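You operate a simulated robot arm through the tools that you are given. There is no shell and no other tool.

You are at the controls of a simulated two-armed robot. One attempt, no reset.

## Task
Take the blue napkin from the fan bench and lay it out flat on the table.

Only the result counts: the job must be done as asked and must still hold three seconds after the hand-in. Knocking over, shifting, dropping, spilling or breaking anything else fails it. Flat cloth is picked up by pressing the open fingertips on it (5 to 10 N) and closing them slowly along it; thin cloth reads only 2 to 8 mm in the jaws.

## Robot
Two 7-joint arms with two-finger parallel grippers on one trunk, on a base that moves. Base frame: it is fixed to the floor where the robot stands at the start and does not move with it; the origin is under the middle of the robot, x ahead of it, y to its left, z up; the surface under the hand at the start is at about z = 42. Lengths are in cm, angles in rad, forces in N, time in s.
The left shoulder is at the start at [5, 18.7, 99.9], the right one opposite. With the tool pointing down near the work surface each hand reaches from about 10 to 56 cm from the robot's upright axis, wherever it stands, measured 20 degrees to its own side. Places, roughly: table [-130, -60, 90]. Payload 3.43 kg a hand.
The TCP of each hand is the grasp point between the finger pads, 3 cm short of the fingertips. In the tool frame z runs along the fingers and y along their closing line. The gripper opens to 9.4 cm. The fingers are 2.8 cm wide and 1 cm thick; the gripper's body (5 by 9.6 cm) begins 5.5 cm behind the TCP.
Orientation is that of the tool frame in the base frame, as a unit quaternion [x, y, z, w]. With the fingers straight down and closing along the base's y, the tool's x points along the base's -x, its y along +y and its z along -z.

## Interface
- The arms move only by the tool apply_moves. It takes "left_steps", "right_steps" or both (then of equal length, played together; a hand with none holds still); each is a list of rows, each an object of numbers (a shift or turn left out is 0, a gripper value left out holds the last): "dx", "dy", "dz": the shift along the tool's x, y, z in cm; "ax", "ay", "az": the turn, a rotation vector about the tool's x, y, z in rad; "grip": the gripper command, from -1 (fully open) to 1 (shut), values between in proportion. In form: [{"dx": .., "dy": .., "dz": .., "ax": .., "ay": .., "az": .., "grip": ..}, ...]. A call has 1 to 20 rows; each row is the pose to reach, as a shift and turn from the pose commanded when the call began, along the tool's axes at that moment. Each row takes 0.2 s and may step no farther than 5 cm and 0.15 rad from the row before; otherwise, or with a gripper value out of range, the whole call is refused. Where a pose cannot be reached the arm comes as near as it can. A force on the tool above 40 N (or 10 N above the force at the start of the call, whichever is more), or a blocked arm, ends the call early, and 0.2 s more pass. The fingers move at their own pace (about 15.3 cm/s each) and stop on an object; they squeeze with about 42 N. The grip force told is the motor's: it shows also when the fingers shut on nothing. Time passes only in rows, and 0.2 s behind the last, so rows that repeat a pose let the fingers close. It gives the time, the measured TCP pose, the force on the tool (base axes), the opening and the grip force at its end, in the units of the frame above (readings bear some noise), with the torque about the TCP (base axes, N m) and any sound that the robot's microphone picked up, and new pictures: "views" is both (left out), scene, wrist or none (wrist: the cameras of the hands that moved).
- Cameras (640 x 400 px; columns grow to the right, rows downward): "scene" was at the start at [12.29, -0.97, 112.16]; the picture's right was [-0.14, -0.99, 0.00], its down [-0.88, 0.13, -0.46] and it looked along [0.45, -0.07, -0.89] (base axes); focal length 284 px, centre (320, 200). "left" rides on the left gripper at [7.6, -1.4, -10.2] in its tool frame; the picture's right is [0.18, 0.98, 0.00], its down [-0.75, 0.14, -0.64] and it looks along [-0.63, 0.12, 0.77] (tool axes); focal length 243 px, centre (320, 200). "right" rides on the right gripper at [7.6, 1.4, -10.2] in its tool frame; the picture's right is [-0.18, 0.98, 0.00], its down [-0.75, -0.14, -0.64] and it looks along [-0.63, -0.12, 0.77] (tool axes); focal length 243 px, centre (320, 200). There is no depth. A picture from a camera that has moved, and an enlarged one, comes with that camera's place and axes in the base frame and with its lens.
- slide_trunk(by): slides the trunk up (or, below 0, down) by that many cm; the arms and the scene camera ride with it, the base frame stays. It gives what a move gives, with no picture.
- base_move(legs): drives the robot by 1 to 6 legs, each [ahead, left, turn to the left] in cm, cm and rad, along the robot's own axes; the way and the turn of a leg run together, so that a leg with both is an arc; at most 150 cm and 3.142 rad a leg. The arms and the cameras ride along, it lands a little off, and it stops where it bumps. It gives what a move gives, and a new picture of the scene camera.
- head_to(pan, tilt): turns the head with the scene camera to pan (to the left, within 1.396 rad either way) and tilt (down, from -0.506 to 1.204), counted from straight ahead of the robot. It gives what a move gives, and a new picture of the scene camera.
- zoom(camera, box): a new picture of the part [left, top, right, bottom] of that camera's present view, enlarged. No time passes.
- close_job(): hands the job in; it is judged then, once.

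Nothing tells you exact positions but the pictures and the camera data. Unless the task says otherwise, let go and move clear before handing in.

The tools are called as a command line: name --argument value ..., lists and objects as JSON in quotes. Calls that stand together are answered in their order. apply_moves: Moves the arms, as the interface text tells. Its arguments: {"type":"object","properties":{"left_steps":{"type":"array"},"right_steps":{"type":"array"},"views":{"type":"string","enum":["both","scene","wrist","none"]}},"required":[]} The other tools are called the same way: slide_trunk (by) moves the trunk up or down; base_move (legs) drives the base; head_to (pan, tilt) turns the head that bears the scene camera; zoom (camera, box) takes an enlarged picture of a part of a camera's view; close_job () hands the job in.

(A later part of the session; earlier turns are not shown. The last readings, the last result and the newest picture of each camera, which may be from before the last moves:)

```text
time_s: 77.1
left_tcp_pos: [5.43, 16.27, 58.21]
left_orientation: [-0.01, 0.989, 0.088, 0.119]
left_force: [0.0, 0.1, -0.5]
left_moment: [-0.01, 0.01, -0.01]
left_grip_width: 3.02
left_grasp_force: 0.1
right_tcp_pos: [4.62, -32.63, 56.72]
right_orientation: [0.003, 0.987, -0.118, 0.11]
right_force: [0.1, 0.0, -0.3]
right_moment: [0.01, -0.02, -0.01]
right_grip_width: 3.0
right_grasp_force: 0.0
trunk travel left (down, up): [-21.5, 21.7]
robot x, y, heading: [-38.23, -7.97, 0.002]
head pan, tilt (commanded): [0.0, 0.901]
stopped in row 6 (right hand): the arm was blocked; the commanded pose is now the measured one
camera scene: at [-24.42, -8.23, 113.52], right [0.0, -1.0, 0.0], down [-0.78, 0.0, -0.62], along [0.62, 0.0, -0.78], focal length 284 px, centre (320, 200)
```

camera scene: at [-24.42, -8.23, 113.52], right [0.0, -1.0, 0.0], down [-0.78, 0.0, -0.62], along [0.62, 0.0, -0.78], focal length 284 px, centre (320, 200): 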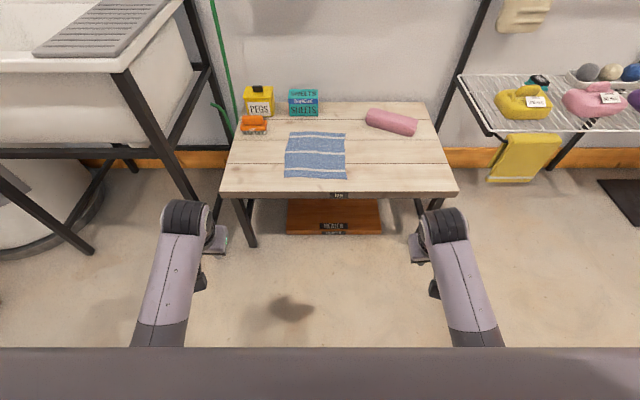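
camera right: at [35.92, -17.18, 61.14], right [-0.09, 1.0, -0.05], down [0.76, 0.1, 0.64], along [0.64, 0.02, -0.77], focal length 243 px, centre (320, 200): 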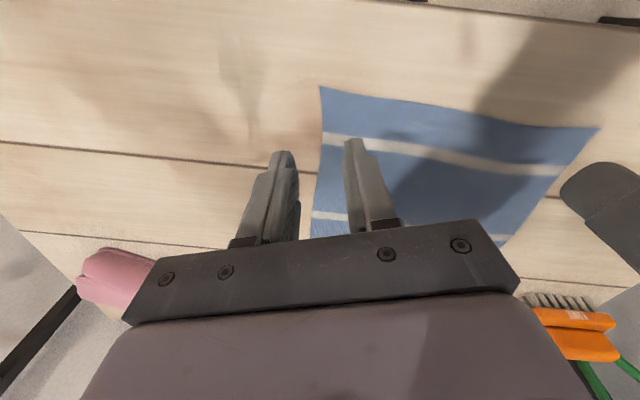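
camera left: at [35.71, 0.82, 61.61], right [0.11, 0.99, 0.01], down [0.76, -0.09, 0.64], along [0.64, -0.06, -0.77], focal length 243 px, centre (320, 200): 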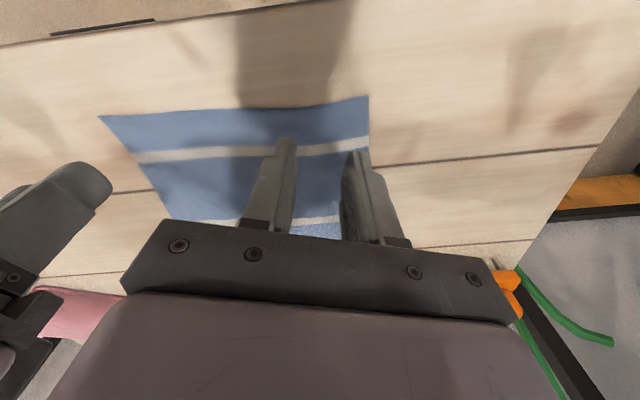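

The elbows get pushed into the torso whenever the arms work folded close to the body. The fix is to work with the arms more extended and let the base do the positioning; so I extend both hands to about 52 cm ahead and straighten the tools there.

apply_moves --left_steps '[{"dx": -2.9, "dy": -0.1, "dz": 0.7}, {"dx": -5.8, "dy": -0.25, "dz": 1.4}, {"dx": -8.75, "dy": -0.4, "dz": 2.1}, {"dx": -8.75, "dy": -0.4, "dz": 2.1, "ax": 0.06, "ay": 0.08}, {"dx": -8.75, "dy": -0.4, "dz": 2.1, "ax": 0.12, "ay": 0.16, "az": 0.01}, {"dx": -8.75, "dy": -0.4, "dz": 2.1, "ax": 0.177, "ay": 0.239, "az": 0.02}, {"dx": -8.75, "dy": -0.4, "dz": 2.1, "ax": 0.177, "ay": 0.239, "az": 0.02}]' --right_steps '[{"dx": -2.9, "dy": 0.1, "dz": 0.7}, {"dx": -5.8, "dy": 0.25, "dz": 1.4}, {"dx": -8.75, "dy": 0.4, "dz": 2.1}, {"dx": -8.75, "dy": 0.4, "dz": 2.1, "ax": -0.08, "ay": 0.075}, {"dx": -8.75, "dy": 0.4, "dz": 2.1, "ax": -0.16, "ay": 0.15}, {"dx": -8.75, "dy": 0.4, "dz": 2.1, "ax": -0.238, "ay": 0.222, "az": -0.006}, {"dx": -8.75, "dy": 0.4, "dz": 2.1, "ax": -0.238, "ay": 0.222, "az": -0.006}]' --views "scene"

```text
time_s: 78.7
left_tcp_pos: [14.37, 16.09, 57.97]
left_orientation: [0.001, 1.0, -0.001, -0.004]
left_force: [0.0, 0.5, -0.3]
left_moment: [0.0, 0.04, -0.02]
left_grip_width: 3.0
left_grasp_force: 0.0
right_tcp_pos: [13.44, -32.33, 56.53]
right_orientation: [-0.001, 1.0, 0.001, -0.002]
right_force: [0.1, 0.6, 0.3]
right_moment: [-0.03, 0.01, 0.03]
right_grip_width: 2.99
right_grasp_force: 0.0
trunk travel left (down, up): [-21.5, 21.7]
robot x, y, heading: [-37.9, -8.09, -0.008]
head pan, tilt (commanded): [0.0, 0.901]
camera scene: at [-24.41, -8.23, 113.52], right [0.0, -1.0, 0.0], down [-0.78, 0.0, -0.62], along [0.62, 0.0, -0.78], focal length 284 px, centre (320, 200)
```

scene: 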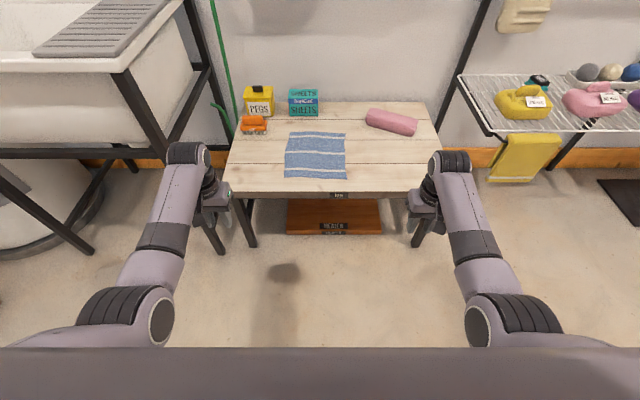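

Both tools are exactly vertical and on command. Now I bring the hands inward to a 17 cm spacing at this extension, still in free space, to test it.

apply_moves --left_steps '[{"dx": 0.6, "dy": -2.6, "dz": 1.3}, {"dx": 1.2, "dy": -5.3, "dz": 2.7}, {"dx": 1.9, "dy": -7.9, "dz": 4}, {"dx": 2.5, "dy": -10.5, "dz": 5.3}, {"dx": 3.2, "dy": -13.2, "dz": 6.7}, {"dx": 3.8, "dy": -15.8, "dz": 8}, {"dx": 3.8, "dy": -15.8, "dz": 8}]' --right_steps '[{"dx": 0.5, "dy": 2.6, "dz": 1.1}, {"dx": 1.0, "dy": 5.2, "dz": 2.2}, {"dx": 1.5, "dy": 7.8, "dz": 3.3}, {"dx": 2.0, "dy": 10.4, "dz": 4.4}, {"dx": 2.5, "dy": 13.0, "dz": 5.5}, {"dx": 2.9, "dy": 15.6, "dz": 6.5}, {"dx": 2.9, "dy": 15.6, "dz": 6.5}]' --views "scene"

```text
time_s: 80.3
left_tcp_pos: [10.54, 2.6, 49.36]
left_orientation: [-0.007, 1.0, 0.015, -0.003]
left_force: [-0.1, -0.3, -0.1]
left_moment: [0.04, 0.02, 0.02]
left_grip_width: 3.01
left_grasp_force: 0.0
right_tcp_pos: [10.73, -18.79, 49.52]
right_orientation: [0.008, 1.0, -0.012, -0.003]
right_force: [-1.1, -0.9, 0.5]
right_moment: [-0.01, 0.01, -0.05]
right_grip_width: 2.99
right_grasp_force: 0.1
trunk travel left (down, up): [-21.5, 21.7]
robot x, y, heading: [-37.91, -8.19, -0.005]
head pan, tilt (commanded): [0.0, 0.901]
camera scene: at [-24.41, -8.23, 113.52], right [0.0, -1.0, 0.0], down [-0.78, 0.0, -0.62], along [0.62, 0.0, -0.78], focal length 284 px, centre (320, 200)
```

scene: 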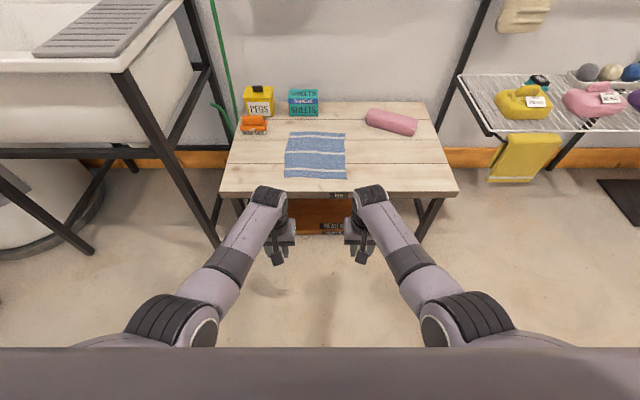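

With a straight path from the front, the spacing bottoms out at about 21 cm because the upper arms are against their inward limit. I'll take the hands wide to the sides and back, then sweep them inward, so the elbows stay out as they were at the start.

apply_moves --left_steps '[{"dx": 1.5, "dy": 3.2, "dz": -1.4, "ax": 0.03}, {"dx": 3, "dy": 6.5, "dz": -2.8, "ax": 0.03}, {"dx": 5, "dy": 9.7, "dz": -4.2, "ax": 0.03}, {"dx": 7, "dy": 13, "dz": -5.6, "ax": 0.03}, {"dx": 9, "dy": 16.2, "dz": -7, "ax": 0.03}, {"dx": 11.4, "dy": 19.5, "dz": -8.4, "ax": 0.03}, {"dx": 13.8, "dy": 22.7, "dz": -9.8, "ax": 0.03}, {"dx": 16.2, "dy": 26, "dz": -11.2, "ax": 0.03}, {"dx": 18.5, "dy": 29.2, "dz": -12.6, "ax": 0.03}, {"dx": 18.5, "dy": 29.2, "dz": -12.6, "ax": 0.03}]' --right_steps '[{"dx": 1.5, "dy": -3.2, "dz": -1.4, "ax": -0.024}, {"dx": 3, "dy": -6.5, "dz": -2.8, "ax": -0.024}, {"dx": 5, "dy": -9.7, "dz": -4.2, "ax": -0.024}, {"dx": 7, "dy": -13, "dz": -5.6, "ax": -0.024}, {"dx": 9, "dy": -16.2, "dz": -7, "ax": -0.024}, {"dx": 11.4, "dy": -19.5, "dz": -8.4, "ax": -0.024}, {"dx": 13.8, "dy": -22.7, "dz": -9.8, "ax": -0.024}, {"dx": 16.2, "dy": -26, "dz": -11.2, "ax": -0.024}, {"dx": 18.5, "dy": -29.2, "dz": -12.6, "ax": -0.024}, {"dx": 18.5, "dy": -29.2, "dz": -12.6, "ax": -0.024}]' --views "scene"

```text
time_s: 82.5
left_tcp_pos: [-7.95, 29.77, 62.59]
left_orientation: [0.002, 1.0, -0.015, -0.002]
left_force: [0.6, -0.2, -0.1]
left_moment: [0.01, 0.0, -0.01]
left_grip_width: 2.99
left_grasp_force: 0.1
right_tcp_pos: [-7.88, -46.11, 62.67]
right_orientation: [0.0, 1.0, 0.013, -0.002]
right_force: [-0.2, -0.8, -0.3]
right_moment: [0.01, 0.01, -0.04]
right_grip_width: 3.0
right_grasp_force: 0.1
trunk travel left (down, up): [-21.5, 21.7]
robot x, y, heading: [-38.23, -8.06, -0.006]
head pan, tilt (commanded): [0.0, 0.901]
camera scene: at [-24.43, -8.23, 113.52], right [0.0, -1.0, 0.0], down [-0.78, 0.0, -0.62], along [0.62, 0.0, -0.78], focal length 284 px, centre (320, 200)
```

scene: 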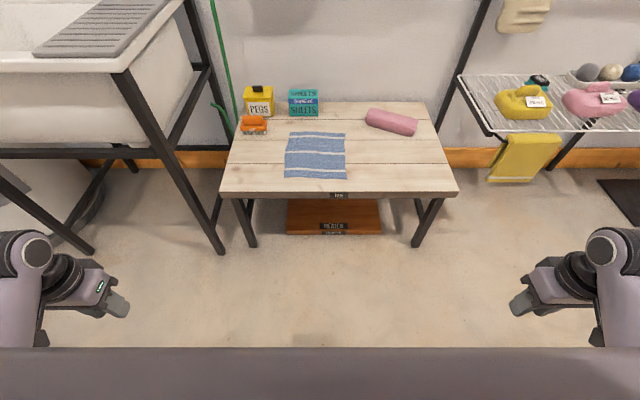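

apply_moves --left_steps '[{"dy": -3.4, "dx": -0.5, "ax": -0.03}, {"dy": -6.8, "dx": -1, "ax": -0.03}, {"dy": -10.2, "dx": -1.5, "ax": -0.03}, {"dy": -13.6, "dx": -2.2, "ax": -0.03}, {"dy": -17, "dx": -3.2, "ax": -0.03}, {"dy": -20.5, "dx": -4.5, "ax": -0.03}, {"dy": -24, "dx": -6, "ax": -0.03}, {"dy": -24, "dx": -6, "ax": -0.03}]' --right_steps '[{"dy": 3.4, "dx": -0.5, "ax": 0.026}, {"dy": 6.8, "dx": -1, "ax": 0.026}, {"dy": 10.2, "dx": -1.5, "ax": 0.026}, {"dy": 13.6, "dx": -2.2, "ax": 0.026}, {"dy": 17, "dx": -3.2, "ax": 0.026}, {"dy": 20.5, "dx": -4.5, "ax": 0.026}, {"dy": 24, "dx": -6, "ax": 0.026}, {"dy": 24, "dx": -6, "ax": 0.026}]' --views "scene"

```text
time_s: 84.3
left_tcp_pos: [-1.95, 5.45, 63.3]
left_orientation: [0.0, 1.0, 0.0, -0.003]
left_force: [0.6, -0.1, -0.2]
left_moment: [0.0, 0.0, 0.03]
left_grip_width: 3.03
left_grasp_force: 0.0
right_tcp_pos: [-1.75, -21.91, 63.41]
right_orientation: [0.0, 1.0, 0.0, -0.002]
right_force: [0.0, -0.5, 1.0]
right_moment: [-0.02, 0.03, -0.06]
right_grip_width: 3.02
right_grasp_force: 0.2
trunk travel left (down, up): [-21.5, 21.7]
robot x, y, heading: [-37.95, -8.06, -0.002]
head pan, tilt (commanded): [0.0, 0.901]
camera scene: at [-24.41, -8.23, 113.52], right [0.0, -1.0, 0.0], down [-0.78, 0.0, -0.62], along [0.62, 0.0, -0.78], focal length 284 px, centre (320, 200)
```

scene: 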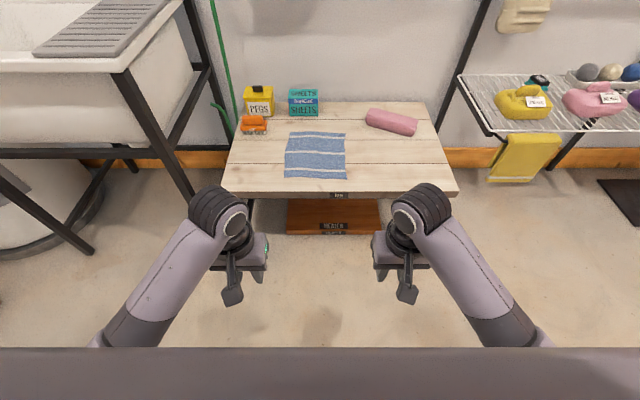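

That restored the good posture: elbows out, both hands exactly on command. Now forward, down and inward to the 17 cm spacing, still in free space.

apply_moves --left_steps '[{"dx": -1.8, "dy": -1.0, "dz": 2.6}, {"dx": -3.6, "dy": -2.0, "dz": 5.2}, {"dx": -5.4, "dy": -3.1, "dz": 7.8}, {"dx": -7.2, "dy": -4.2, "dz": 10.4}, {"dx": -9, "dy": -5.2, "dz": 13}, {"dx": -9, "dy": -5.2, "dz": 13}, {"dx": -9, "dy": -5.2, "dz": 13}]' --right_steps '[{"dx": -1.8, "dy": 1.0, "dz": 2.6}, {"dx": -3.6, "dy": 2.0, "dz": 5.2}, {"dx": -5.4, "dy": 3.1, "dz": 7.8}, {"dx": -7.2, "dy": 4.2, "dz": 10.4}, {"dx": -9, "dy": 5.2, "dz": 13}, {"dx": -9, "dy": 5.2, "dz": 13}, {"dx": -9, "dy": 5.2, "dz": 13}]' --views "scene"

```text
time_s: 85.9
left_tcp_pos: [6.99, 0.31, 50.1]
left_orientation: [0.001, 1.0, 0.0, -0.003]
left_force: [0.4, -0.5, -0.1]
left_moment: [-0.04, -0.01, 0.02]
left_grip_width: 3.01
left_grasp_force: 0.0
right_tcp_pos: [7.08, -16.6, 50.41]
right_orientation: [-0.001, 1.0, 0.001, -0.002]
right_force: [-0.7, -0.5, 0.2]
right_moment: [0.01, -0.02, -0.02]
right_grip_width: 2.99
right_grasp_force: 0.0
trunk travel left (down, up): [-21.5, 21.7]
robot x, y, heading: [-37.9, -8.26, 0.001]
head pan, tilt (commanded): [0.0, 0.901]
camera scene: at [-24.42, -8.23, 113.52], right [0.0, -1.0, 0.0], down [-0.78, 0.0, -0.62], along [0.62, 0.0, -0.78], focal length 284 px, centre (320, 200)
```

scene: 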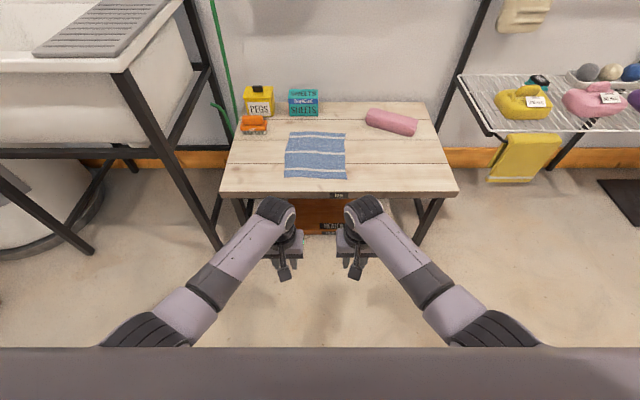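

Both hands hold the 17 cm spacing exactly. I test the full grasp pose here in free space: down to z≈45 and 15.5 cm apart.

apply_moves --left_steps '[{"dy": -0.4, "dz": 1.3}, {"dy": -0.7, "dz": 2.6}, {"dy": -0.7, "dz": 4}, {"dy": -0.7, "dz": 5.2}, {"dy": -0.7, "dz": 5.2}, {"dy": -0.7, "dz": 5.2}]' --right_steps '[{"dy": 0.4, "dz": 1.3}, {"dy": 0.7, "dz": 2.6}, {"dy": 0.7, "dz": 4}, {"dy": 0.7, "dz": 5.4}, {"dy": 0.7, "dz": 5.4}, {"dy": 0.7, "dz": 5.4}]' --views "none"

```text
time_s: 87.3
left_tcp_pos: [6.84, -0.43, 45.24]
left_orientation: [0.001, 1.0, 0.001, -0.003]
left_force: [0.7, 0.4, 0.0]
left_moment: [-0.02, 0.01, 0.02]
left_grip_width: 2.99
left_grasp_force: 0.0
right_tcp_pos: [6.93, -16.06, 44.9]
right_orientation: [0.0, 1.0, 0.001, -0.002]
right_force: [0.7, -0.7, -0.7]
right_moment: [0.0, -0.02, 0.0]
right_grip_width: 3.01
right_grasp_force: 0.0
trunk travel left (down, up): [-21.5, 21.7]
robot x, y, heading: [-38.47, -8.47, -0.006]
head pan, tilt (commanded): [0.0, 0.901]
```

The grasp pose works in free space. I lift 5 cm and drive the base forward so the hands come over the napkin's near corners.

apply_moves --left_steps '[{"dz": -1.7}, {"dz": -3.4}, {"dz": -5}]' --right_steps '[{"dz": -1.7}, {"dz": -3.4}, {"dz": -5.2}]' --views "none"

base_move --legs '[[34, 1.5, 0]]'

```text
time_s: 88.1
left_tcp_pos: [6.73, -0.25, 50.22]
left_orientation: [0.001, 1.0, 0.001, -0.002]
left_force: [0.6, 0.2, -0.9]
left_moment: [-0.01, 0.0, 0.02]
left_grip_width: 3.02
left_grasp_force: 0.2
right_tcp_pos: [6.96, -16.01, 50.27]
right_orientation: [0.0, 1.0, 0.0, -0.001]
right_force: [0.0, -0.6, -1.2]
right_moment: [0.03, 0.0, 0.02]
right_grip_width: 3.03
right_grasp_force: 0.1
trunk travel left (down, up): [-21.5, 21.7]
robot x, y, heading: [-38.0, -8.39, -0.001]
head pan, tilt (commanded): [0.0, 0.901]
```

```text
time_s: 90.3
left_tcp_pos: [40.58, 1.13, 50.23]
left_orientation: [0.001, 1.0, 0.0, -0.002]
left_force: [-0.7, 0.3, -0.2]
left_moment: [-0.01, 0.02, 0.01]
left_grip_width: 3.0
left_grasp_force: 0.0
right_tcp_pos: [40.54, -14.67, 50.1]
right_orientation: [0.0, 1.0, 0.0, -0.002]
right_force: [-0.4, -0.1, 0.3]
right_moment: [0.02, 0.03, 0.01]
right_grip_width: 3.01
right_grasp_force: 0.1
trunk travel left (down, up): [-21.5, 21.7]
robot x, y, heading: [-4.5, -6.98, -0.007]
head pan, tilt (commanded): [0.0, 0.901]
camera scene: at [9.2, -6.84, 113.52], right [0.0, -1.0, 0.0], down [-0.78, 0.0, -0.62], along [0.62, 0.0, -0.78], focal length 284 px, centre (320, 200)
```

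scene: 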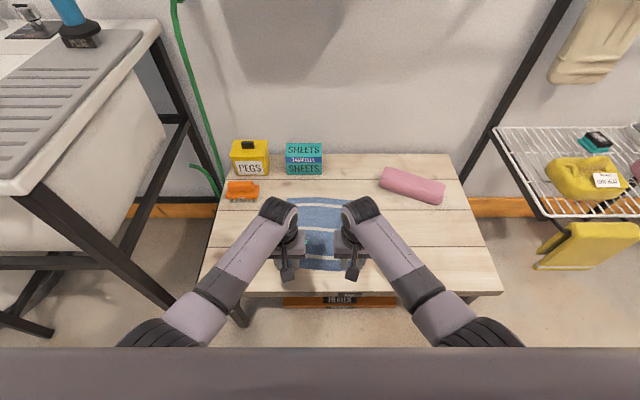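

base_move --legs '[[2.6, 0.2, 0]]'

apply_moves --left_steps '[{"dz": 1.5}, {"dz": 2.8}, {"dz": 2.8}]' --right_steps '[{"dz": 1.5}, {"dz": 2.8}, {"dz": 2.8}]' --views "wrist"

```text
time_s: 91.1
left_tcp_pos: [42.89, 1.29, 50.14]
left_orientation: [0.002, 1.0, 0.0, -0.003]
left_force: [0.2, 0.2, 0.2]
left_moment: [0.03, -0.02, 0.0]
left_grip_width: 3.02
left_grasp_force: 0.0
right_tcp_pos: [43.26, -14.58, 50.13]
right_orientation: [0.0, 1.0, -0.001, -0.002]
right_force: [-0.6, -0.1, -0.5]
right_moment: [0.0, -0.02, -0.01]
right_grip_width: 3.04
right_grasp_force: 0.1
trunk travel left (down, up): [-21.5, 21.7]
robot x, y, heading: [-1.77, -6.64, -0.003]
head pan, tilt (commanded): [0.0, 0.901]
camera scene: at [11.73, -6.65, 113.52], right [0.0, -1.0, 0.0], down [-0.78, 0.0, -0.62], along [0.62, 0.0, -0.78], focal length 284 px, centre (320, 200)
```

scene: 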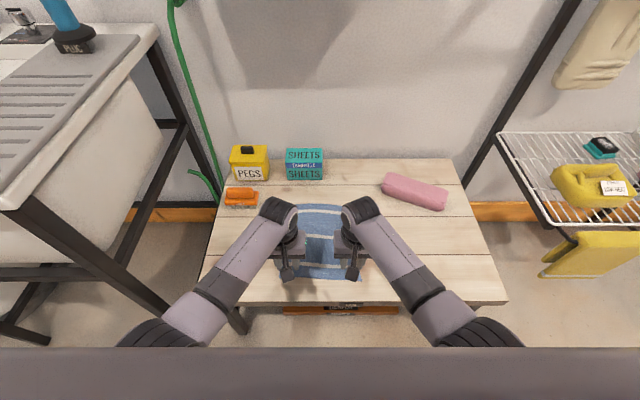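

```text
time_s: 91.9
left_tcp_pos: [43.02, 1.21, 47.41]
left_orientation: [0.002, 1.0, 0.0, -0.003]
left_force: [-0.1, 0.2, -0.6]
left_moment: [0.01, -0.01, 0.03]
left_grip_width: 3.0
left_grasp_force: 0.0
right_tcp_pos: [43.15, -14.61, 47.3]
right_orientation: [0.0, 1.0, 0.001, -0.001]
right_force: [-0.7, 0.1, -0.3]
right_moment: [0.0, -0.01, -0.03]
right_grip_width: 3.03
right_grasp_force: 0.1
trunk travel left (down, up): [-21.5, 21.7]
robot x, y, heading: [-1.93, -6.64, -0.004]
head pan, tilt (commanded): [0.0, 0.901]
camera right: at [35.46, -13.08, 57.58], right [0.18, 0.98, 0.0], down [0.76, -0.14, 0.64], along [0.63, -0.12, -0.77], focal length 243 px, centre (320, 200)
camera left: at [35.42, -0.16, 57.56], right [-0.18, 0.98, 0.0], down [0.76, 0.14, 0.64], along [0.63, 0.12, -0.77], focal length 243 px, centre (320, 200)
```

right: 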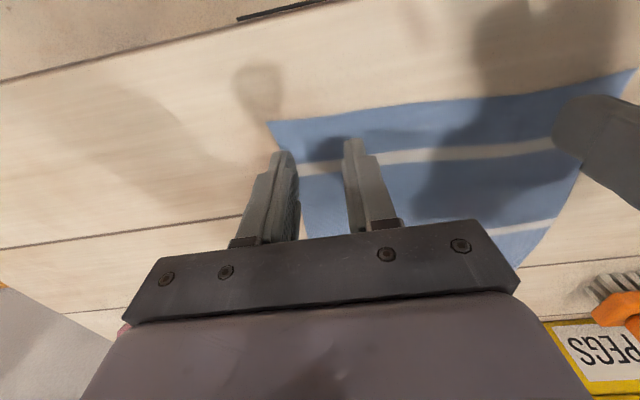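
left: 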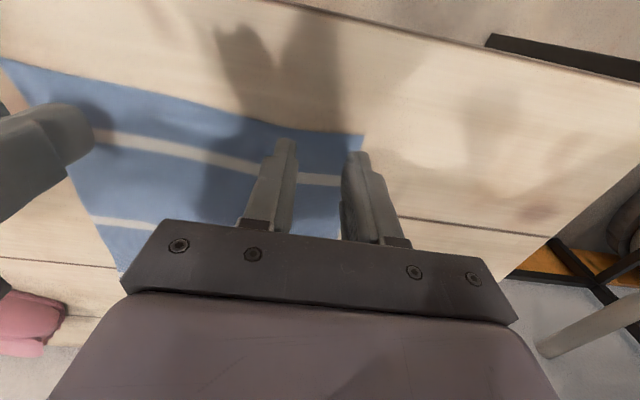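

Hands are placed exactly. I adjust a few millimetres inward, narrow the openings slightly, and lower to just above contact.

apply_moves --left_steps '[{"dx": -0.3, "dy": -0.2, "dz": 0.7, "grip": 0.45}, {"dx": -0.6, "dy": -0.4, "dz": 1.4}, {"dx": -0.6, "dy": -0.4, "dz": 2.1}, {"dx": -0.6, "dy": -0.4, "dz": 2.1}]' --right_steps '[{"dx": -0.1, "dy": 0.2, "dz": 0.7, "grip": 0.45}, {"dx": -0.2, "dy": 0.3, "dz": 1.4}, {"dx": -0.2, "dy": 0.3, "dz": 2.0}, {"dx": -0.2, "dy": 0.3, "dz": 2.0}]' --views "none"

```text
time_s: 92.9
left_tcp_pos: [43.47, 0.83, 45.45]
left_orientation: [0.002, 1.0, 0.0, -0.003]
left_force: [-0.3, 0.6, 0.7]
left_moment: [-0.02, -0.02, 0.0]
left_grip_width: 2.6
left_grasp_force: 0.0
right_tcp_pos: [43.45, -14.2, 45.27]
right_orientation: [0.0, 1.0, 0.001, -0.002]
right_force: [0.0, 0.2, -0.2]
right_moment: [0.04, -0.02, 0.0]
right_grip_width: 2.6
right_grasp_force: 0.1
trunk travel left (down, up): [-21.5, 21.7]
robot x, y, heading: [-1.87, -6.36, -0.001]
head pan, tilt (commanded): [0.0, 0.901]
```

Both are just above the cloth with no contact yet. I lower in 1–2 mm steps to reach 5–10 N.

apply_moves --left_steps '[{"dz": 0.2}, {"dz": 0.2}, {"dz": 0.2}]' --right_steps '[{"dz": 0.15}, {"dz": 0.15}, {"dz": 0.15}]' --views "none"

```text
time_s: 93.7
left_tcp_pos: [43.53, 0.82, 45.22]
left_orientation: [0.002, 1.0, 0.0, -0.002]
left_force: [-0.5, -0.1, 1.1]
left_moment: [0.0, 0.01, 0.01]
left_grip_width: 2.57
left_grasp_force: 0.1
right_tcp_pos: [43.28, -14.29, 45.4]
right_orientation: [0.0, 1.0, 0.0, -0.002]
right_force: [-0.1, 0.3, 0.7]
right_moment: [-0.03, -0.01, 0.04]
right_grip_width: 2.58
right_grasp_force: 0.1
trunk travel left (down, up): [-21.5, 21.7]
robot x, y, heading: [-2.0, -6.73, -0.008]
head pan, tilt (commanded): [0.0, 0.901]
```

apply_moves --left_steps '[{"dz": 0.1}, {"dz": 0.1}, {"dz": 0.1}]' --right_steps '[{"dz": 0.12}, {"dz": 0.12}, {"dz": 0.12}]' --views "none"

```text
time_s: 94.5
left_tcp_pos: [43.53, 0.71, 45.19]
left_orientation: [0.001, 1.0, 0.0, -0.002]
left_force: [-2.6, 1.9, 12.0]
left_moment: [0.11, 0.09, 0.04]
left_grip_width: 2.62
left_grasp_force: 0.1
right_tcp_pos: [43.29, -14.19, 45.17]
right_orientation: [0.0, 1.0, -0.001, -0.001]
right_force: [-0.1, 0.5, 1.3]
right_moment: [-0.04, 0.02, 0.01]
right_grip_width: 2.6
right_grasp_force: 0.0
trunk travel left (down, up): [-21.5, 21.7]
robot x, y, heading: [-1.83, -6.54, -0.003]
head pan, tilt (commanded): [0.0, 0.901]
```

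apply_moves --left_steps '[{"dz": -0.03}, {"dz": -0.03}, {"dz": -0.03}]' --right_steps '[{"dz": 0.07}, {"dz": 0.07}, {"dz": 0.07}]' --views "none"

```text
time_s: 95.3
left_tcp_pos: [43.52, 0.76, 45.05]
left_orientation: [0.002, 1.0, 0.0, -0.001]
left_force: [2.6, 0.1, 6.4]
left_moment: [0.04, -0.02, -0.03]
left_grip_width: 2.59
left_grasp_force: 0.0
right_tcp_pos: [43.39, -14.05, 45.19]
right_orientation: [0.0, 1.0, 0.001, 0.0]
right_force: [-1.3, -2.9, 13.6]
right_moment: [-0.23, 0.08, 0.0]
right_grip_width: 2.6
right_grasp_force: 0.7
trunk travel left (down, up): [-21.5, 21.7]
robot x, y, heading: [-2.29, -6.63, -0.008]
head pan, tilt (commanded): [0.0, 0.901]
```

Left presses 6 N, right 13 N; I ease the right by 0.3 mm and close both grippers slowly.

apply_moves --left_steps '[{"grip": 0.45}, {"grip": 0.49}, {"grip": 0.53}, {"grip": 0.57}, {"grip": 0.61}, {"grip": 0.65}, {"grip": 0.69}, {"grip": 0.73}, {"grip": 0.77}, {"grip": 0.81}, {"grip": 0.85}, {"grip": 0.89}, {"grip": 0.93}, {"grip": 0.97}, {"grip": 1.0}, {"grip": 1.0}, {"grip": 1.0}]' --right_steps '[{"dz": -0.03, "grip": 0.45}, {"dz": -0.03, "grip": 0.49}, {"dz": -0.03, "grip": 0.53}, {"dz": -0.03, "grip": 0.57}, {"dz": -0.03, "grip": 0.61}, {"dz": -0.03, "grip": 0.65}, {"dz": -0.03, "grip": 0.69}, {"dz": -0.03, "grip": 0.73}, {"dz": -0.03, "grip": 0.77}, {"dz": -0.03, "grip": 0.81}, {"dz": -0.03, "grip": 0.85}, {"dz": -0.03, "grip": 0.89}, {"dz": -0.03, "grip": 0.93}, {"dz": -0.03, "grip": 0.97}, {"dz": -0.03, "grip": 1.0}, {"dz": -0.03, "grip": 1.0}, {"dz": -0.03, "grip": 1.0}]' --views "wrist"

```text
time_s: 98.9
left_tcp_pos: [43.49, 0.74, 45.05]
left_orientation: [0.002, 1.0, 0.0, -0.002]
left_force: [0.4, -10.1, 3.2]
left_moment: [-0.31, -0.06, -0.01]
left_grip_width: 0.14
left_grasp_force: 36.0
right_tcp_pos: [43.37, -14.2, 45.04]
right_orientation: [0.0, 1.0, 0.001, 0.0]
right_force: [-1.1, 6.3, 18.3]
right_moment: [0.07, 0.09, 0.09]
right_grip_width: 0.15
right_grasp_force: 35.8
trunk travel left (down, up): [-21.5, 21.7]
robot x, y, heading: [-1.77, -6.84, -0.001]
head pan, tilt (commanded): [0.0, 0.901]
camera right: at [35.58, -12.72, 55.37], right [0.18, 0.98, 0.0], down [0.75, -0.14, 0.64], along [0.63, -0.12, -0.77], focal length 243 px, centre (320, 200)
camera left: at [35.88, -0.65, 55.27], right [-0.18, 0.98, 0.0], down [0.76, 0.14, 0.64], along [0.63, 0.11, -0.77], focal length 243 px, centre (320, 200)
```

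right: 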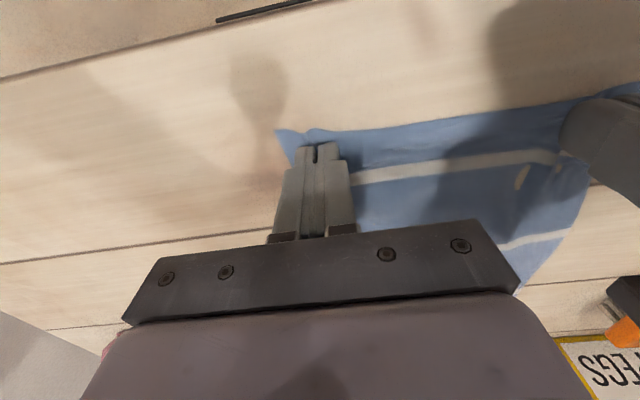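
left: 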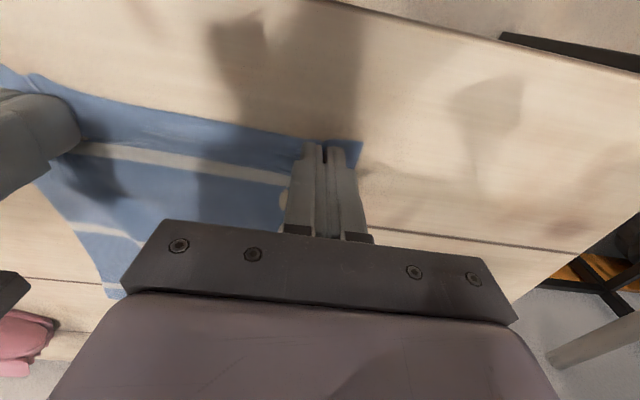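

The cloth has gathered between both finger pairs and the hands now feel tension between them. I lift slowly by about 3 cm to check that it is held.

apply_moves --left_steps '[{"dz": -0.4, "dy": -0.2}, {"dz": -0.9, "dy": -0.2}, {"dz": -1.5, "dy": -0.2}, {"dz": -2.2, "dy": -0.2}, {"dz": -3, "dy": -0.2}, {"dz": -3, "dy": -0.2}]' --right_steps '[{"dz": -0.4, "dy": 0.2}, {"dz": -0.9, "dy": 0.2}, {"dz": -1.5, "dy": 0.2}, {"dz": -2.2, "dy": 0.2}, {"dz": -3, "dy": 0.2}, {"dz": -3, "dy": 0.2}]' --views "both"

```text
time_s: 100.3
left_tcp_pos: [43.82, 0.94, 48.21]
left_orientation: [0.001, 1.0, 0.0, 0.0]
left_force: [2.2, -12.6, -0.1]
left_moment: [-0.39, -0.05, 0.03]
left_grip_width: 0.14
left_grasp_force: 36.3
right_tcp_pos: [44.16, -14.27, 48.53]
right_orientation: [0.001, 1.0, -0.002, 0.006]
right_force: [-1.9, 12.2, -0.3]
right_moment: [0.36, 0.06, 0.18]
right_grip_width: 0.17
right_grasp_force: 36.8
trunk travel left (down, up): [-21.5, 21.7]
robot x, y, heading: [-2.12, -6.42, -0.005]
head pan, tilt (commanded): [0.0, 0.901]
camera scene: at [11.74, -6.65, 113.52], right [0.0, -1.0, 0.0], down [-0.78, 0.0, -0.62], along [0.62, 0.0, -0.78], focal length 284 px, centre (320, 200)
camera right: at [36.26, -12.81, 58.7], right [0.19, 0.98, 0.0], down [0.75, -0.14, 0.65], along [0.64, -0.12, -0.76], focal length 243 px, centre (320, 200)
camera left: at [36.23, -0.59, 58.29], right [-0.18, 0.98, 0.0], down [0.75, 0.14, 0.64], along [0.63, 0.12, -0.77], focal length 243 px, centre (320, 200)
```

scene: 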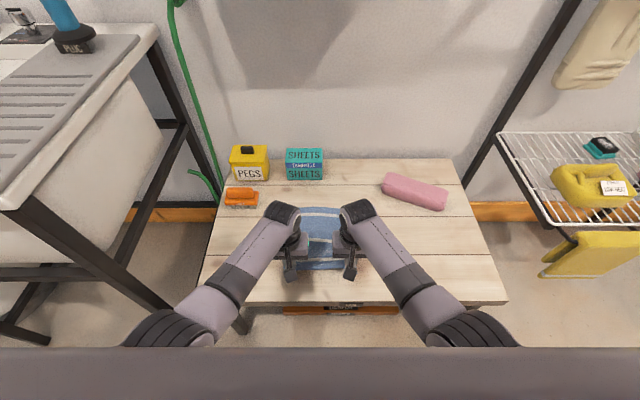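
right: 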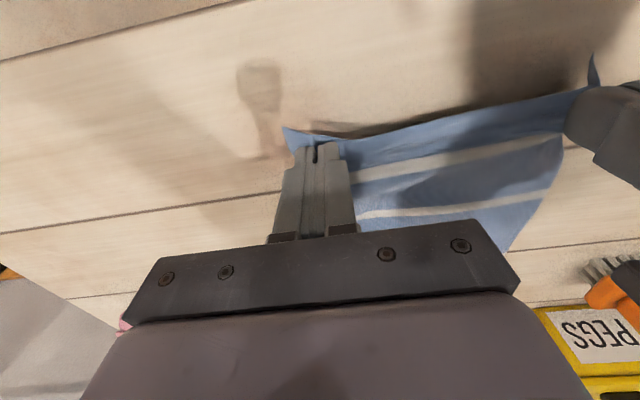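
left: 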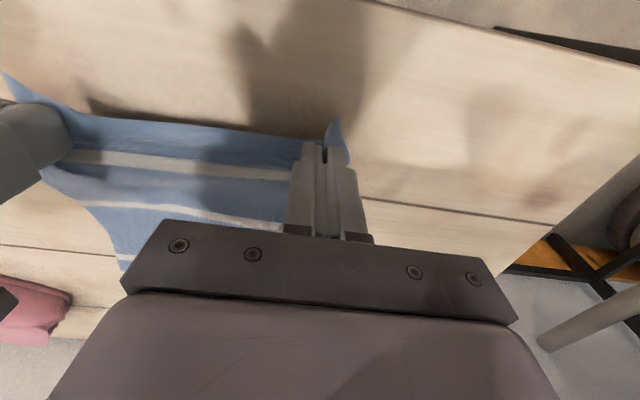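

The near edge is lifted by both hands, but there is 12 N of tension between them. I bring the hands slightly closer to relax it.

apply_moves --left_steps '[{"dz": -0.5, "dy": -0.3}, {"dz": -1, "dy": -0.6}, {"dz": -1.5, "dy": -0.8}, {"dz": -1.5, "dy": -0.8}]' --right_steps '[{"dz": -0.5, "dy": 0.3}, {"dz": -1, "dy": 0.6}, {"dz": -1.5, "dy": 0.8}, {"dz": -1.5, "dy": 0.8}]' --views "none"

```text
time_s: 101.3
left_tcp_pos: [44.4, 0.98, 49.61]
left_orientation: [-0.003, 1.0, 0.007, 0.002]
left_force: [3.3, -22.2, 0.0]
left_moment: [-0.67, -0.08, 0.1]
left_grip_width: 0.16
left_grasp_force: 35.8
right_tcp_pos: [44.44, -14.46, 50.0]
right_orientation: [0.006, 1.0, -0.007, 0.007]
right_force: [-2.6, 22.5, -0.3]
right_moment: [0.65, 0.11, 0.34]
right_grip_width: 0.17
right_grasp_force: 36.5
trunk travel left (down, up): [-21.5, 21.7]
robot x, y, heading: [-1.74, -6.77, -0.005]
head pan, tilt (commanded): [0.0, 0.901]
```

Tension went up: raising the hands drives the wrists into their bend limit and pushes them apart. I'll set the edge back down, release, and work out a better arm posture (fingers pitched forward) before carrying the cloth.

apply_moves --left_steps '[{"dz": 1.5, "dy": 0.6}, {"dz": 2.5, "dy": 0.9}, {"dz": 3.5, "dy": 0.9}, {"dz": 4.3, "dy": 0.9}, {"dz": 4.3, "dy": 0.9}]' --right_steps '[{"dz": 1.5, "dy": -0.6}, {"dz": 2.5, "dy": -0.9}, {"dz": 3.5, "dy": -0.9}, {"dz": 4.3, "dy": -0.9}, {"dz": 4.3, "dy": -0.9}]' --views "none"

```text
time_s: 102.5
left_tcp_pos: [43.59, 1.27, 45.16]
left_orientation: [-0.001, 1.0, 0.002, -0.003]
left_force: [0.9, -19.6, 2.4]
left_moment: [-0.54, -0.08, 0.0]
left_grip_width: 0.13
left_grasp_force: 36.0
right_tcp_pos: [43.36, -14.98, 45.08]
right_orientation: [0.004, 1.0, -0.004, -0.001]
right_force: [-4.4, 17.9, 12.6]
right_moment: [0.56, 0.09, 0.32]
right_grip_width: 0.17
right_grasp_force: 36.0
trunk travel left (down, up): [-21.5, 21.7]
robot x, y, heading: [-1.76, -6.56, -0.007]
head pan, tilt (commanded): [0.0, 0.901]
```

apply_moves --left_steps '[{"dz": -0.1, "grip": 0.8}, {"dz": -0.1, "grip": 0.6}, {"dz": -0.3, "grip": 0.45}, {"dz": -1.5}, {"dz": -4}, {"dz": -4}]' --right_steps '[{"dz": -0.1, "grip": 0.8}, {"dz": -0.1, "grip": 0.6}, {"dz": -0.3, "grip": 0.45}, {"dz": -1.5}, {"dz": -4}, {"dz": -4}]' --views "wrist"

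```text
time_s: 104.1
left_tcp_pos: [44.96, 2.04, 49.82]
left_orientation: [-0.004, 1.0, 0.009, 0.008]
left_force: [0.1, -0.6, -0.5]
left_moment: [0.02, 0.03, -0.02]
left_grip_width: 2.6
left_grasp_force: 0.1
right_tcp_pos: [45.04, -15.99, 50.29]
right_orientation: [0.007, 1.0, -0.01, 0.014]
right_force: [0.8, 0.5, 0.8]
right_moment: [0.01, 0.0, 0.01]
right_grip_width: 2.61
right_grasp_force: 0.1
trunk travel left (down, up): [-21.5, 21.7]
robot x, y, heading: [-1.71, -6.65, -0.005]
head pan, tilt (commanded): [0.0, 0.901]
stopped in row 6 (right hand): the arm was blocked; the commanded pose is now the measured one
camera right: at [37.06, -14.1, 60.26], right [0.2, 0.98, -0.02], down [0.73, -0.14, 0.67], along [0.65, -0.14, -0.75], focal length 243 px, centre (320, 200)
camera left: at [37.25, 0.47, 59.83], right [-0.19, 0.98, 0.01], down [0.74, 0.14, 0.66], along [0.64, 0.14, -0.75], focal length 243 px, centre (320, 200)
```

right: 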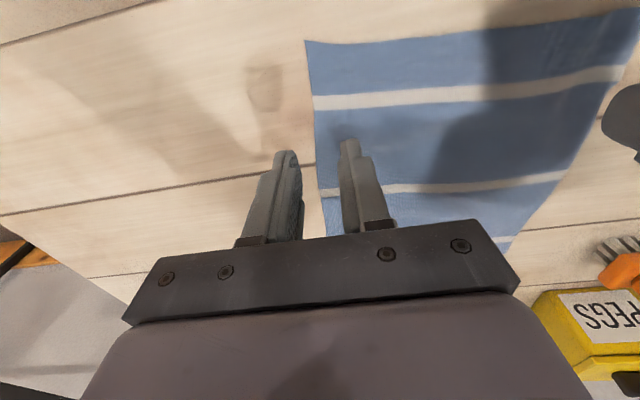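
left: 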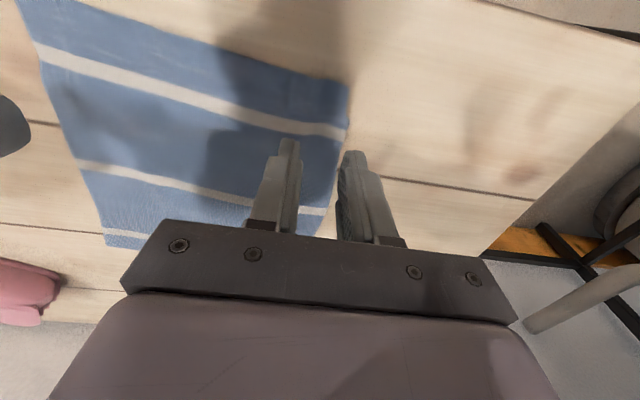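

The napkin is back on the bench, flat. I back off into free space again to establish a better posture.

base_move --legs '[[-38, 0, 0]]'

zoom --camera "scene" --box '[220, 80, 460, 230]'

```text
time_s: 106.5
left_tcp_pos: [7.71, 2.02, 49.81]
left_orientation: [-0.001, 1.0, 0.008, 0.009]
left_force: [-0.5, 0.8, 0.2]
left_moment: [-0.04, 0.0, 0.0]
left_grip_width: 2.6
left_grasp_force: 0.0
right_tcp_pos: [7.49, -15.88, 50.21]
right_orientation: [0.01, 1.0, -0.011, 0.014]
right_force: [0.3, 0.1, 0.4]
right_moment: [0.01, -0.02, -0.05]
right_grip_width: 2.6
right_grasp_force: 0.1
trunk travel left (down, up): [-21.5, 21.7]
robot x, y, heading: [-39.27, -6.24, -0.007]
head pan, tilt (commanded): [0.0, 0.901]
camera scene: at [-25.69, -6.51, 113.52], right [-0.01, -1.0, 0.0], down [-0.78, 0.01, -0.62], along [0.62, -0.01, -0.78], focal length 284 px, centre (320, 200)
```

scene: 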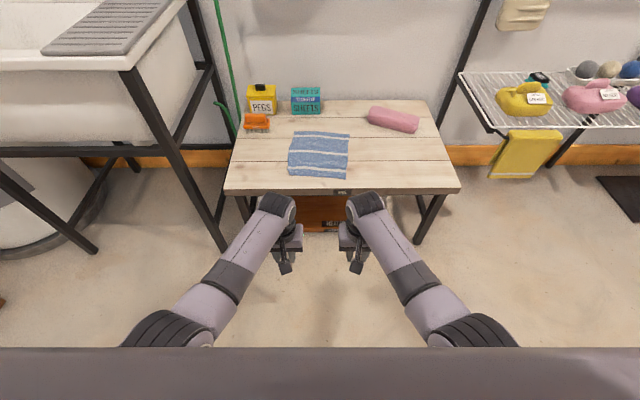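

```text
2.67 times, centred on (340, 155) of scene
camera zoom: at [-25.69, -6.51, 113.52], right [-0.01, -1.0, 0.0], down [-0.78, 0.01, -0.62], along [0.62, -0.01, -0.78], focal length 758 px, centre (267, 320)
```

zoom: 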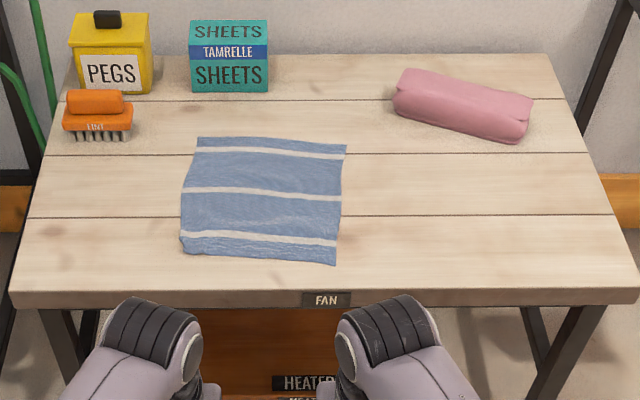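

The napkin is flat, only slightly rotated. I repeat the wide sweep: hands out to the sides first.

apply_moves --left_steps '[{"dx": 1.0, "dy": 3.5, "dz": -1.3}, {"dx": 2.2, "dy": 7, "dz": -2.6}, {"dx": 3.5, "dy": 10.5, "dz": -4}, {"dx": 5, "dy": 14, "dz": -5.4}, {"dx": 7, "dy": 17.5, "dz": -6.8}, {"dx": 9, "dy": 21, "dz": -8.2}, {"dx": 11, "dy": 24.5, "dz": -9.6}, {"dx": 13, "dy": 28, "dz": -11}, {"dx": 15, "dy": 31.6, "dz": -12.2}, {"dx": 15, "dy": 31.6, "dz": -12.2}]' --right_steps '[{"dx": 1.0, "dy": -3.5, "dz": -1.3, "ax": -0.011, "ay": 0.014}, {"dx": 2.2, "dy": -7, "dz": -2.6, "ax": -0.022, "ay": 0.028, "az": -0.018}, {"dx": 3.5, "dy": -10.5, "dz": -4, "ax": -0.022, "ay": 0.028, "az": -0.018}, {"dx": 5, "dy": -14, "dz": -5.4, "ax": -0.022, "ay": 0.028, "az": -0.018}, {"dx": 7, "dy": -17.5, "dz": -6.8, "ax": -0.022, "ay": 0.028, "az": -0.018}, {"dx": 9, "dy": -21, "dz": -8.2, "ax": -0.022, "ay": 0.028, "az": -0.018}, {"dx": 11, "dy": -24.5, "dz": -9.6, "ax": -0.022, "ay": 0.028, "az": -0.018}, {"dx": 13, "dy": -28, "dz": -11, "ax": -0.022, "ay": 0.028, "az": -0.018}, {"dx": 15, "dy": -30.5, "dz": -12.2, "ax": -0.022, "ay": 0.028, "az": -0.018}, {"dx": 15, "dy": -30.5, "dz": -12.2, "ax": -0.022, "ay": 0.028, "az": -0.018}]' --views "none"

```text
time_s: 108.7
left_tcp_pos: [-7.55, 33.56, 62.27]
left_orientation: [0.0, 1.0, 0.008, 0.01]
left_force: [-0.3, -0.1, 0.3]
left_moment: [0.04, -0.01, 0.0]
left_grip_width: 2.59
left_grasp_force: 0.0
right_tcp_pos: [-8.43, -45.91, 62.65]
right_orientation: [0.002, 1.0, 0.001, 0.0]
right_force: [0.7, -0.5, 0.4]
right_moment: [-0.01, 0.0, -0.01]
right_grip_width: 2.57
right_grasp_force: 0.1
trunk travel left (down, up): [-21.5, 21.7]
robot x, y, heading: [-39.1, -6.21, -0.01]
head pan, tilt (commanded): [0.0, 0.901]
```

Both arms are free here. Key idea: use the trunk (43 cm of travel) for the height difference so the arms keep one good posture. I pitch the fingers forward 0.45 rad here, out wide, then sweep inward.

apply_moves --left_steps '[{"dx": -1.5, "dz": -1.2, "ax": 0.008, "ay": -0.1}, {"dx": -3, "dz": -2.4, "ax": 0.016, "ay": -0.2}, {"dx": -4.5, "dz": -3.6, "ax": 0.016, "ay": -0.32}, {"dx": -6, "dz": -4.7, "ax": 0.016, "ay": -0.43}, {"dx": -6, "dz": -4.7, "ax": 0.016, "ay": -0.43}]' --right_steps '[{"dx": -1.6, "dz": -1.1, "ay": -0.11}, {"dx": -3.3, "dz": -2.2, "ay": -0.22}, {"dx": -5, "dz": -3.3, "ay": -0.34}, {"dx": -6.7, "dz": -4.4, "ay": -0.45}, {"dx": -6.7, "dz": -4.4, "ay": -0.45}]' --views "scene"

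```text
time_s: 109.9
left_tcp_pos: [-1.62, 33.28, 67.12]
left_orientation: [0.001, 0.975, -0.001, 0.223]
left_force: [0.6, 0.0, 0.5]
left_moment: [0.03, -0.03, 0.05]
left_grip_width: 2.6
left_grasp_force: 0.1
right_tcp_pos: [-1.72, -45.85, 67.14]
right_orientation: [0.003, 0.975, 0.0, 0.224]
right_force: [0.6, 0.2, 0.8]
right_moment: [-0.01, 0.01, 0.01]
right_grip_width: 2.56
right_grasp_force: 0.1
trunk travel left (down, up): [-21.5, 21.7]
robot x, y, heading: [-39.43, -6.21, -0.009]
head pan, tilt (commanded): [0.0, 0.901]
camera scene: at [-25.69, -6.51, 113.52], right [-0.01, -1.0, 0.0], down [-0.78, 0.01, -0.62], along [0.62, -0.01, -0.78], focal length 284 px, centre (320, 200)
```

scene: 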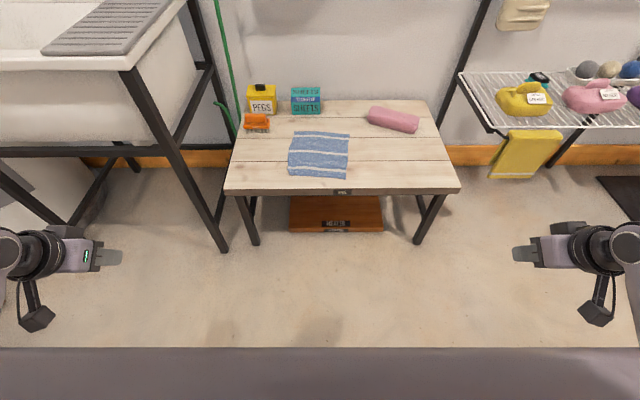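

apply_moves --left_steps '[{"dy": -3.2, "dx": -0.2, "dz": 0.1}, {"dy": -6.4, "dx": -0.4, "dz": 0.2}, {"dy": -9.6, "dx": -0.7, "dz": 0.3}, {"dy": -12.8, "dx": -0.9, "dz": 0.4}, {"dy": -16, "dx": -1.1, "dz": 0.5}, {"dy": -19.2, "dx": -1.3, "dz": 0.6}, {"dy": -22.4, "dx": -1.6, "dz": 0.8}, {"dy": -25.5, "dx": -1.8, "dz": 0.9}, {"dy": -25.5, "dx": -1.8, "dz": 0.9}]' --right_steps '[{"dy": 3.2, "dx": -0.2, "dz": 0.1}, {"dy": 6.4, "dx": -0.4, "dz": 0.2}, {"dy": 9.6, "dx": -0.7, "dz": 0.3}, {"dy": 12.8, "dx": -0.9, "dz": 0.4}, {"dy": 16, "dx": -1.1, "dz": 0.5}, {"dy": 19.2, "dx": -1.3, "dz": 0.6}, {"dy": 22.4, "dx": -1.6, "dz": 0.8}, {"dy": 25.5, "dx": -1.8, "dz": 0.9}, {"dy": 25.5, "dx": -1.8, "dz": 0.9}]' --views "scene"

```text
time_s: 111.9
left_tcp_pos: [0.24, 7.89, 67.2]
left_orientation: [0.0, 0.975, 0.0, 0.222]
left_force: [-0.1, -0.2, 0.2]
left_moment: [0.0, -0.02, 0.01]
left_grip_width: 2.59
left_grasp_force: 0.1
right_tcp_pos: [0.24, -20.43, 67.01]
right_orientation: [0.002, 0.975, -0.001, 0.222]
right_force: [-0.6, -0.3, 0.4]
right_moment: [-0.03, -0.01, 0.04]
right_grip_width: 2.59
right_grasp_force: 0.0
trunk travel left (down, up): [-21.5, 21.7]
robot x, y, heading: [-39.24, -6.34, -0.013]
head pan, tilt (commanded): [0.0, 0.901]
camera scene: at [-25.69, -6.51, 113.52], right [-0.01, -1.0, 0.0], down [-0.78, 0.01, -0.62], along [0.62, -0.01, -0.78], focal length 284 px, centre (320, 200)
```

scene: 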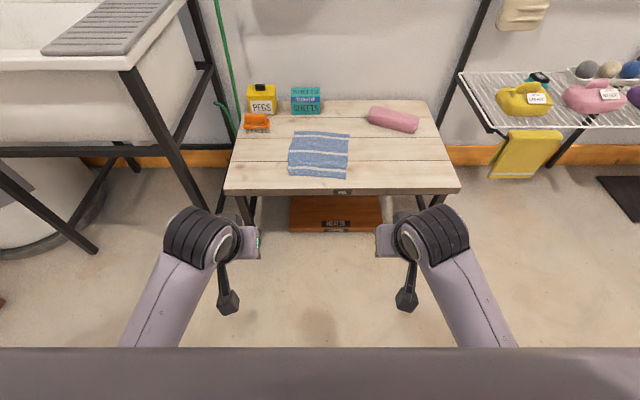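

Exact so far (28 cm spacing at this relative height). I continue inward step by step.

apply_moves --left_steps '[{"dy": -1.5, "dx": -0.5, "dz": 0.2}, {"dy": -3, "dx": -1, "dz": 0.5}, {"dy": -4, "dx": -1.4, "dz": 0.7}, {"dy": -4, "dx": -1.4, "dz": 0.7}]' --right_steps '[{"dy": 1.5, "dx": -0.5, "dz": 0.2}, {"dy": 3, "dx": -1, "dz": 0.5}, {"dy": 4, "dx": -1.4, "dz": 0.7}, {"dy": 4, "dx": -1.4, "dz": 0.7}]' --views "none"

apply_moves --left_steps '[{"dy": -1, "dx": -0.5, "dz": 0.2}, {"dy": -2, "dx": -1, "dz": 0.5}, {"dy": -2.7, "dx": -1.4, "dz": 0.7}, {"dy": -2.7, "dx": -1.4, "dz": 0.7}]' --right_steps '[{"dy": 1, "dx": -0.5, "dz": 0.2}, {"dy": 2, "dx": -1, "dz": 0.5}, {"dy": 2.7, "dx": -1.4, "dz": 0.7}, {"dy": 2.7, "dx": -1.4, "dz": 0.7}]' --views "scene"

```text
time_s: 112.9
left_tcp_pos: [1.8, 3.87, 67.14]
left_orientation: [0.001, 0.975, 0.001, 0.222]
left_force: [-0.6, -0.2, -0.3]
left_moment: [0.01, 0.0, 0.03]
left_grip_width: 2.59
left_grasp_force: 0.0
right_tcp_pos: [2.04, -16.59, 67.01]
right_orientation: [0.002, 0.975, 0.001, 0.223]
right_force: [-0.6, 0.4, -0.1]
right_moment: [0.01, 0.04, 0.0]
right_grip_width: 2.59
right_grasp_force: 0.0
trunk travel left (down, up): [-21.5, 21.7]
robot x, y, heading: [-39.13, -6.5, -0.007]
head pan, tilt (commanded): [0.0, 0.901]
```

```text
time_s: 113.9
left_tcp_pos: [3.49, 2.24, 66.51]
left_orientation: [0.002, 0.975, 0.016, 0.223]
left_force: [-0.1, -1.0, 0.1]
left_moment: [0.0, -0.04, -0.02]
left_grip_width: 2.58
left_grasp_force: 0.1
right_tcp_pos: [3.66, -15.29, 66.32]
right_orientation: [0.002, 0.975, -0.019, 0.222]
right_force: [-0.9, -0.3, 0.7]
right_moment: [0.0, 0.0, 0.02]
right_grip_width: 2.58
right_grasp_force: 0.0
trunk travel left (down, up): [-21.5, 21.7]
robot x, y, heading: [-39.45, -6.66, -0.013]
head pan, tilt (commanded): [0.0, 0.901]
camera scene: at [-25.69, -6.51, 113.52], right [-0.01, -1.0, 0.0], down [-0.78, 0.01, -0.62], along [0.62, -0.01, -0.78], focal length 284 px, centre (320, 200)
```

scene: 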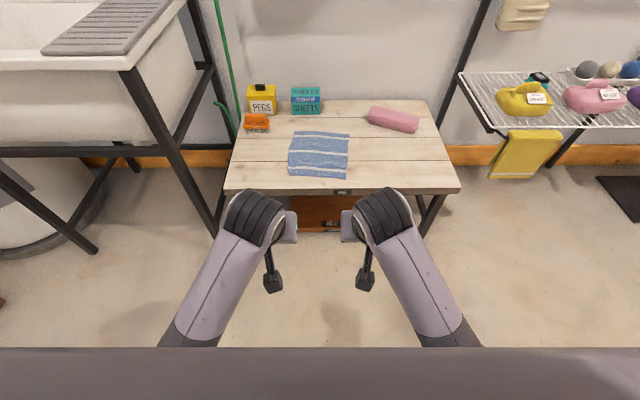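

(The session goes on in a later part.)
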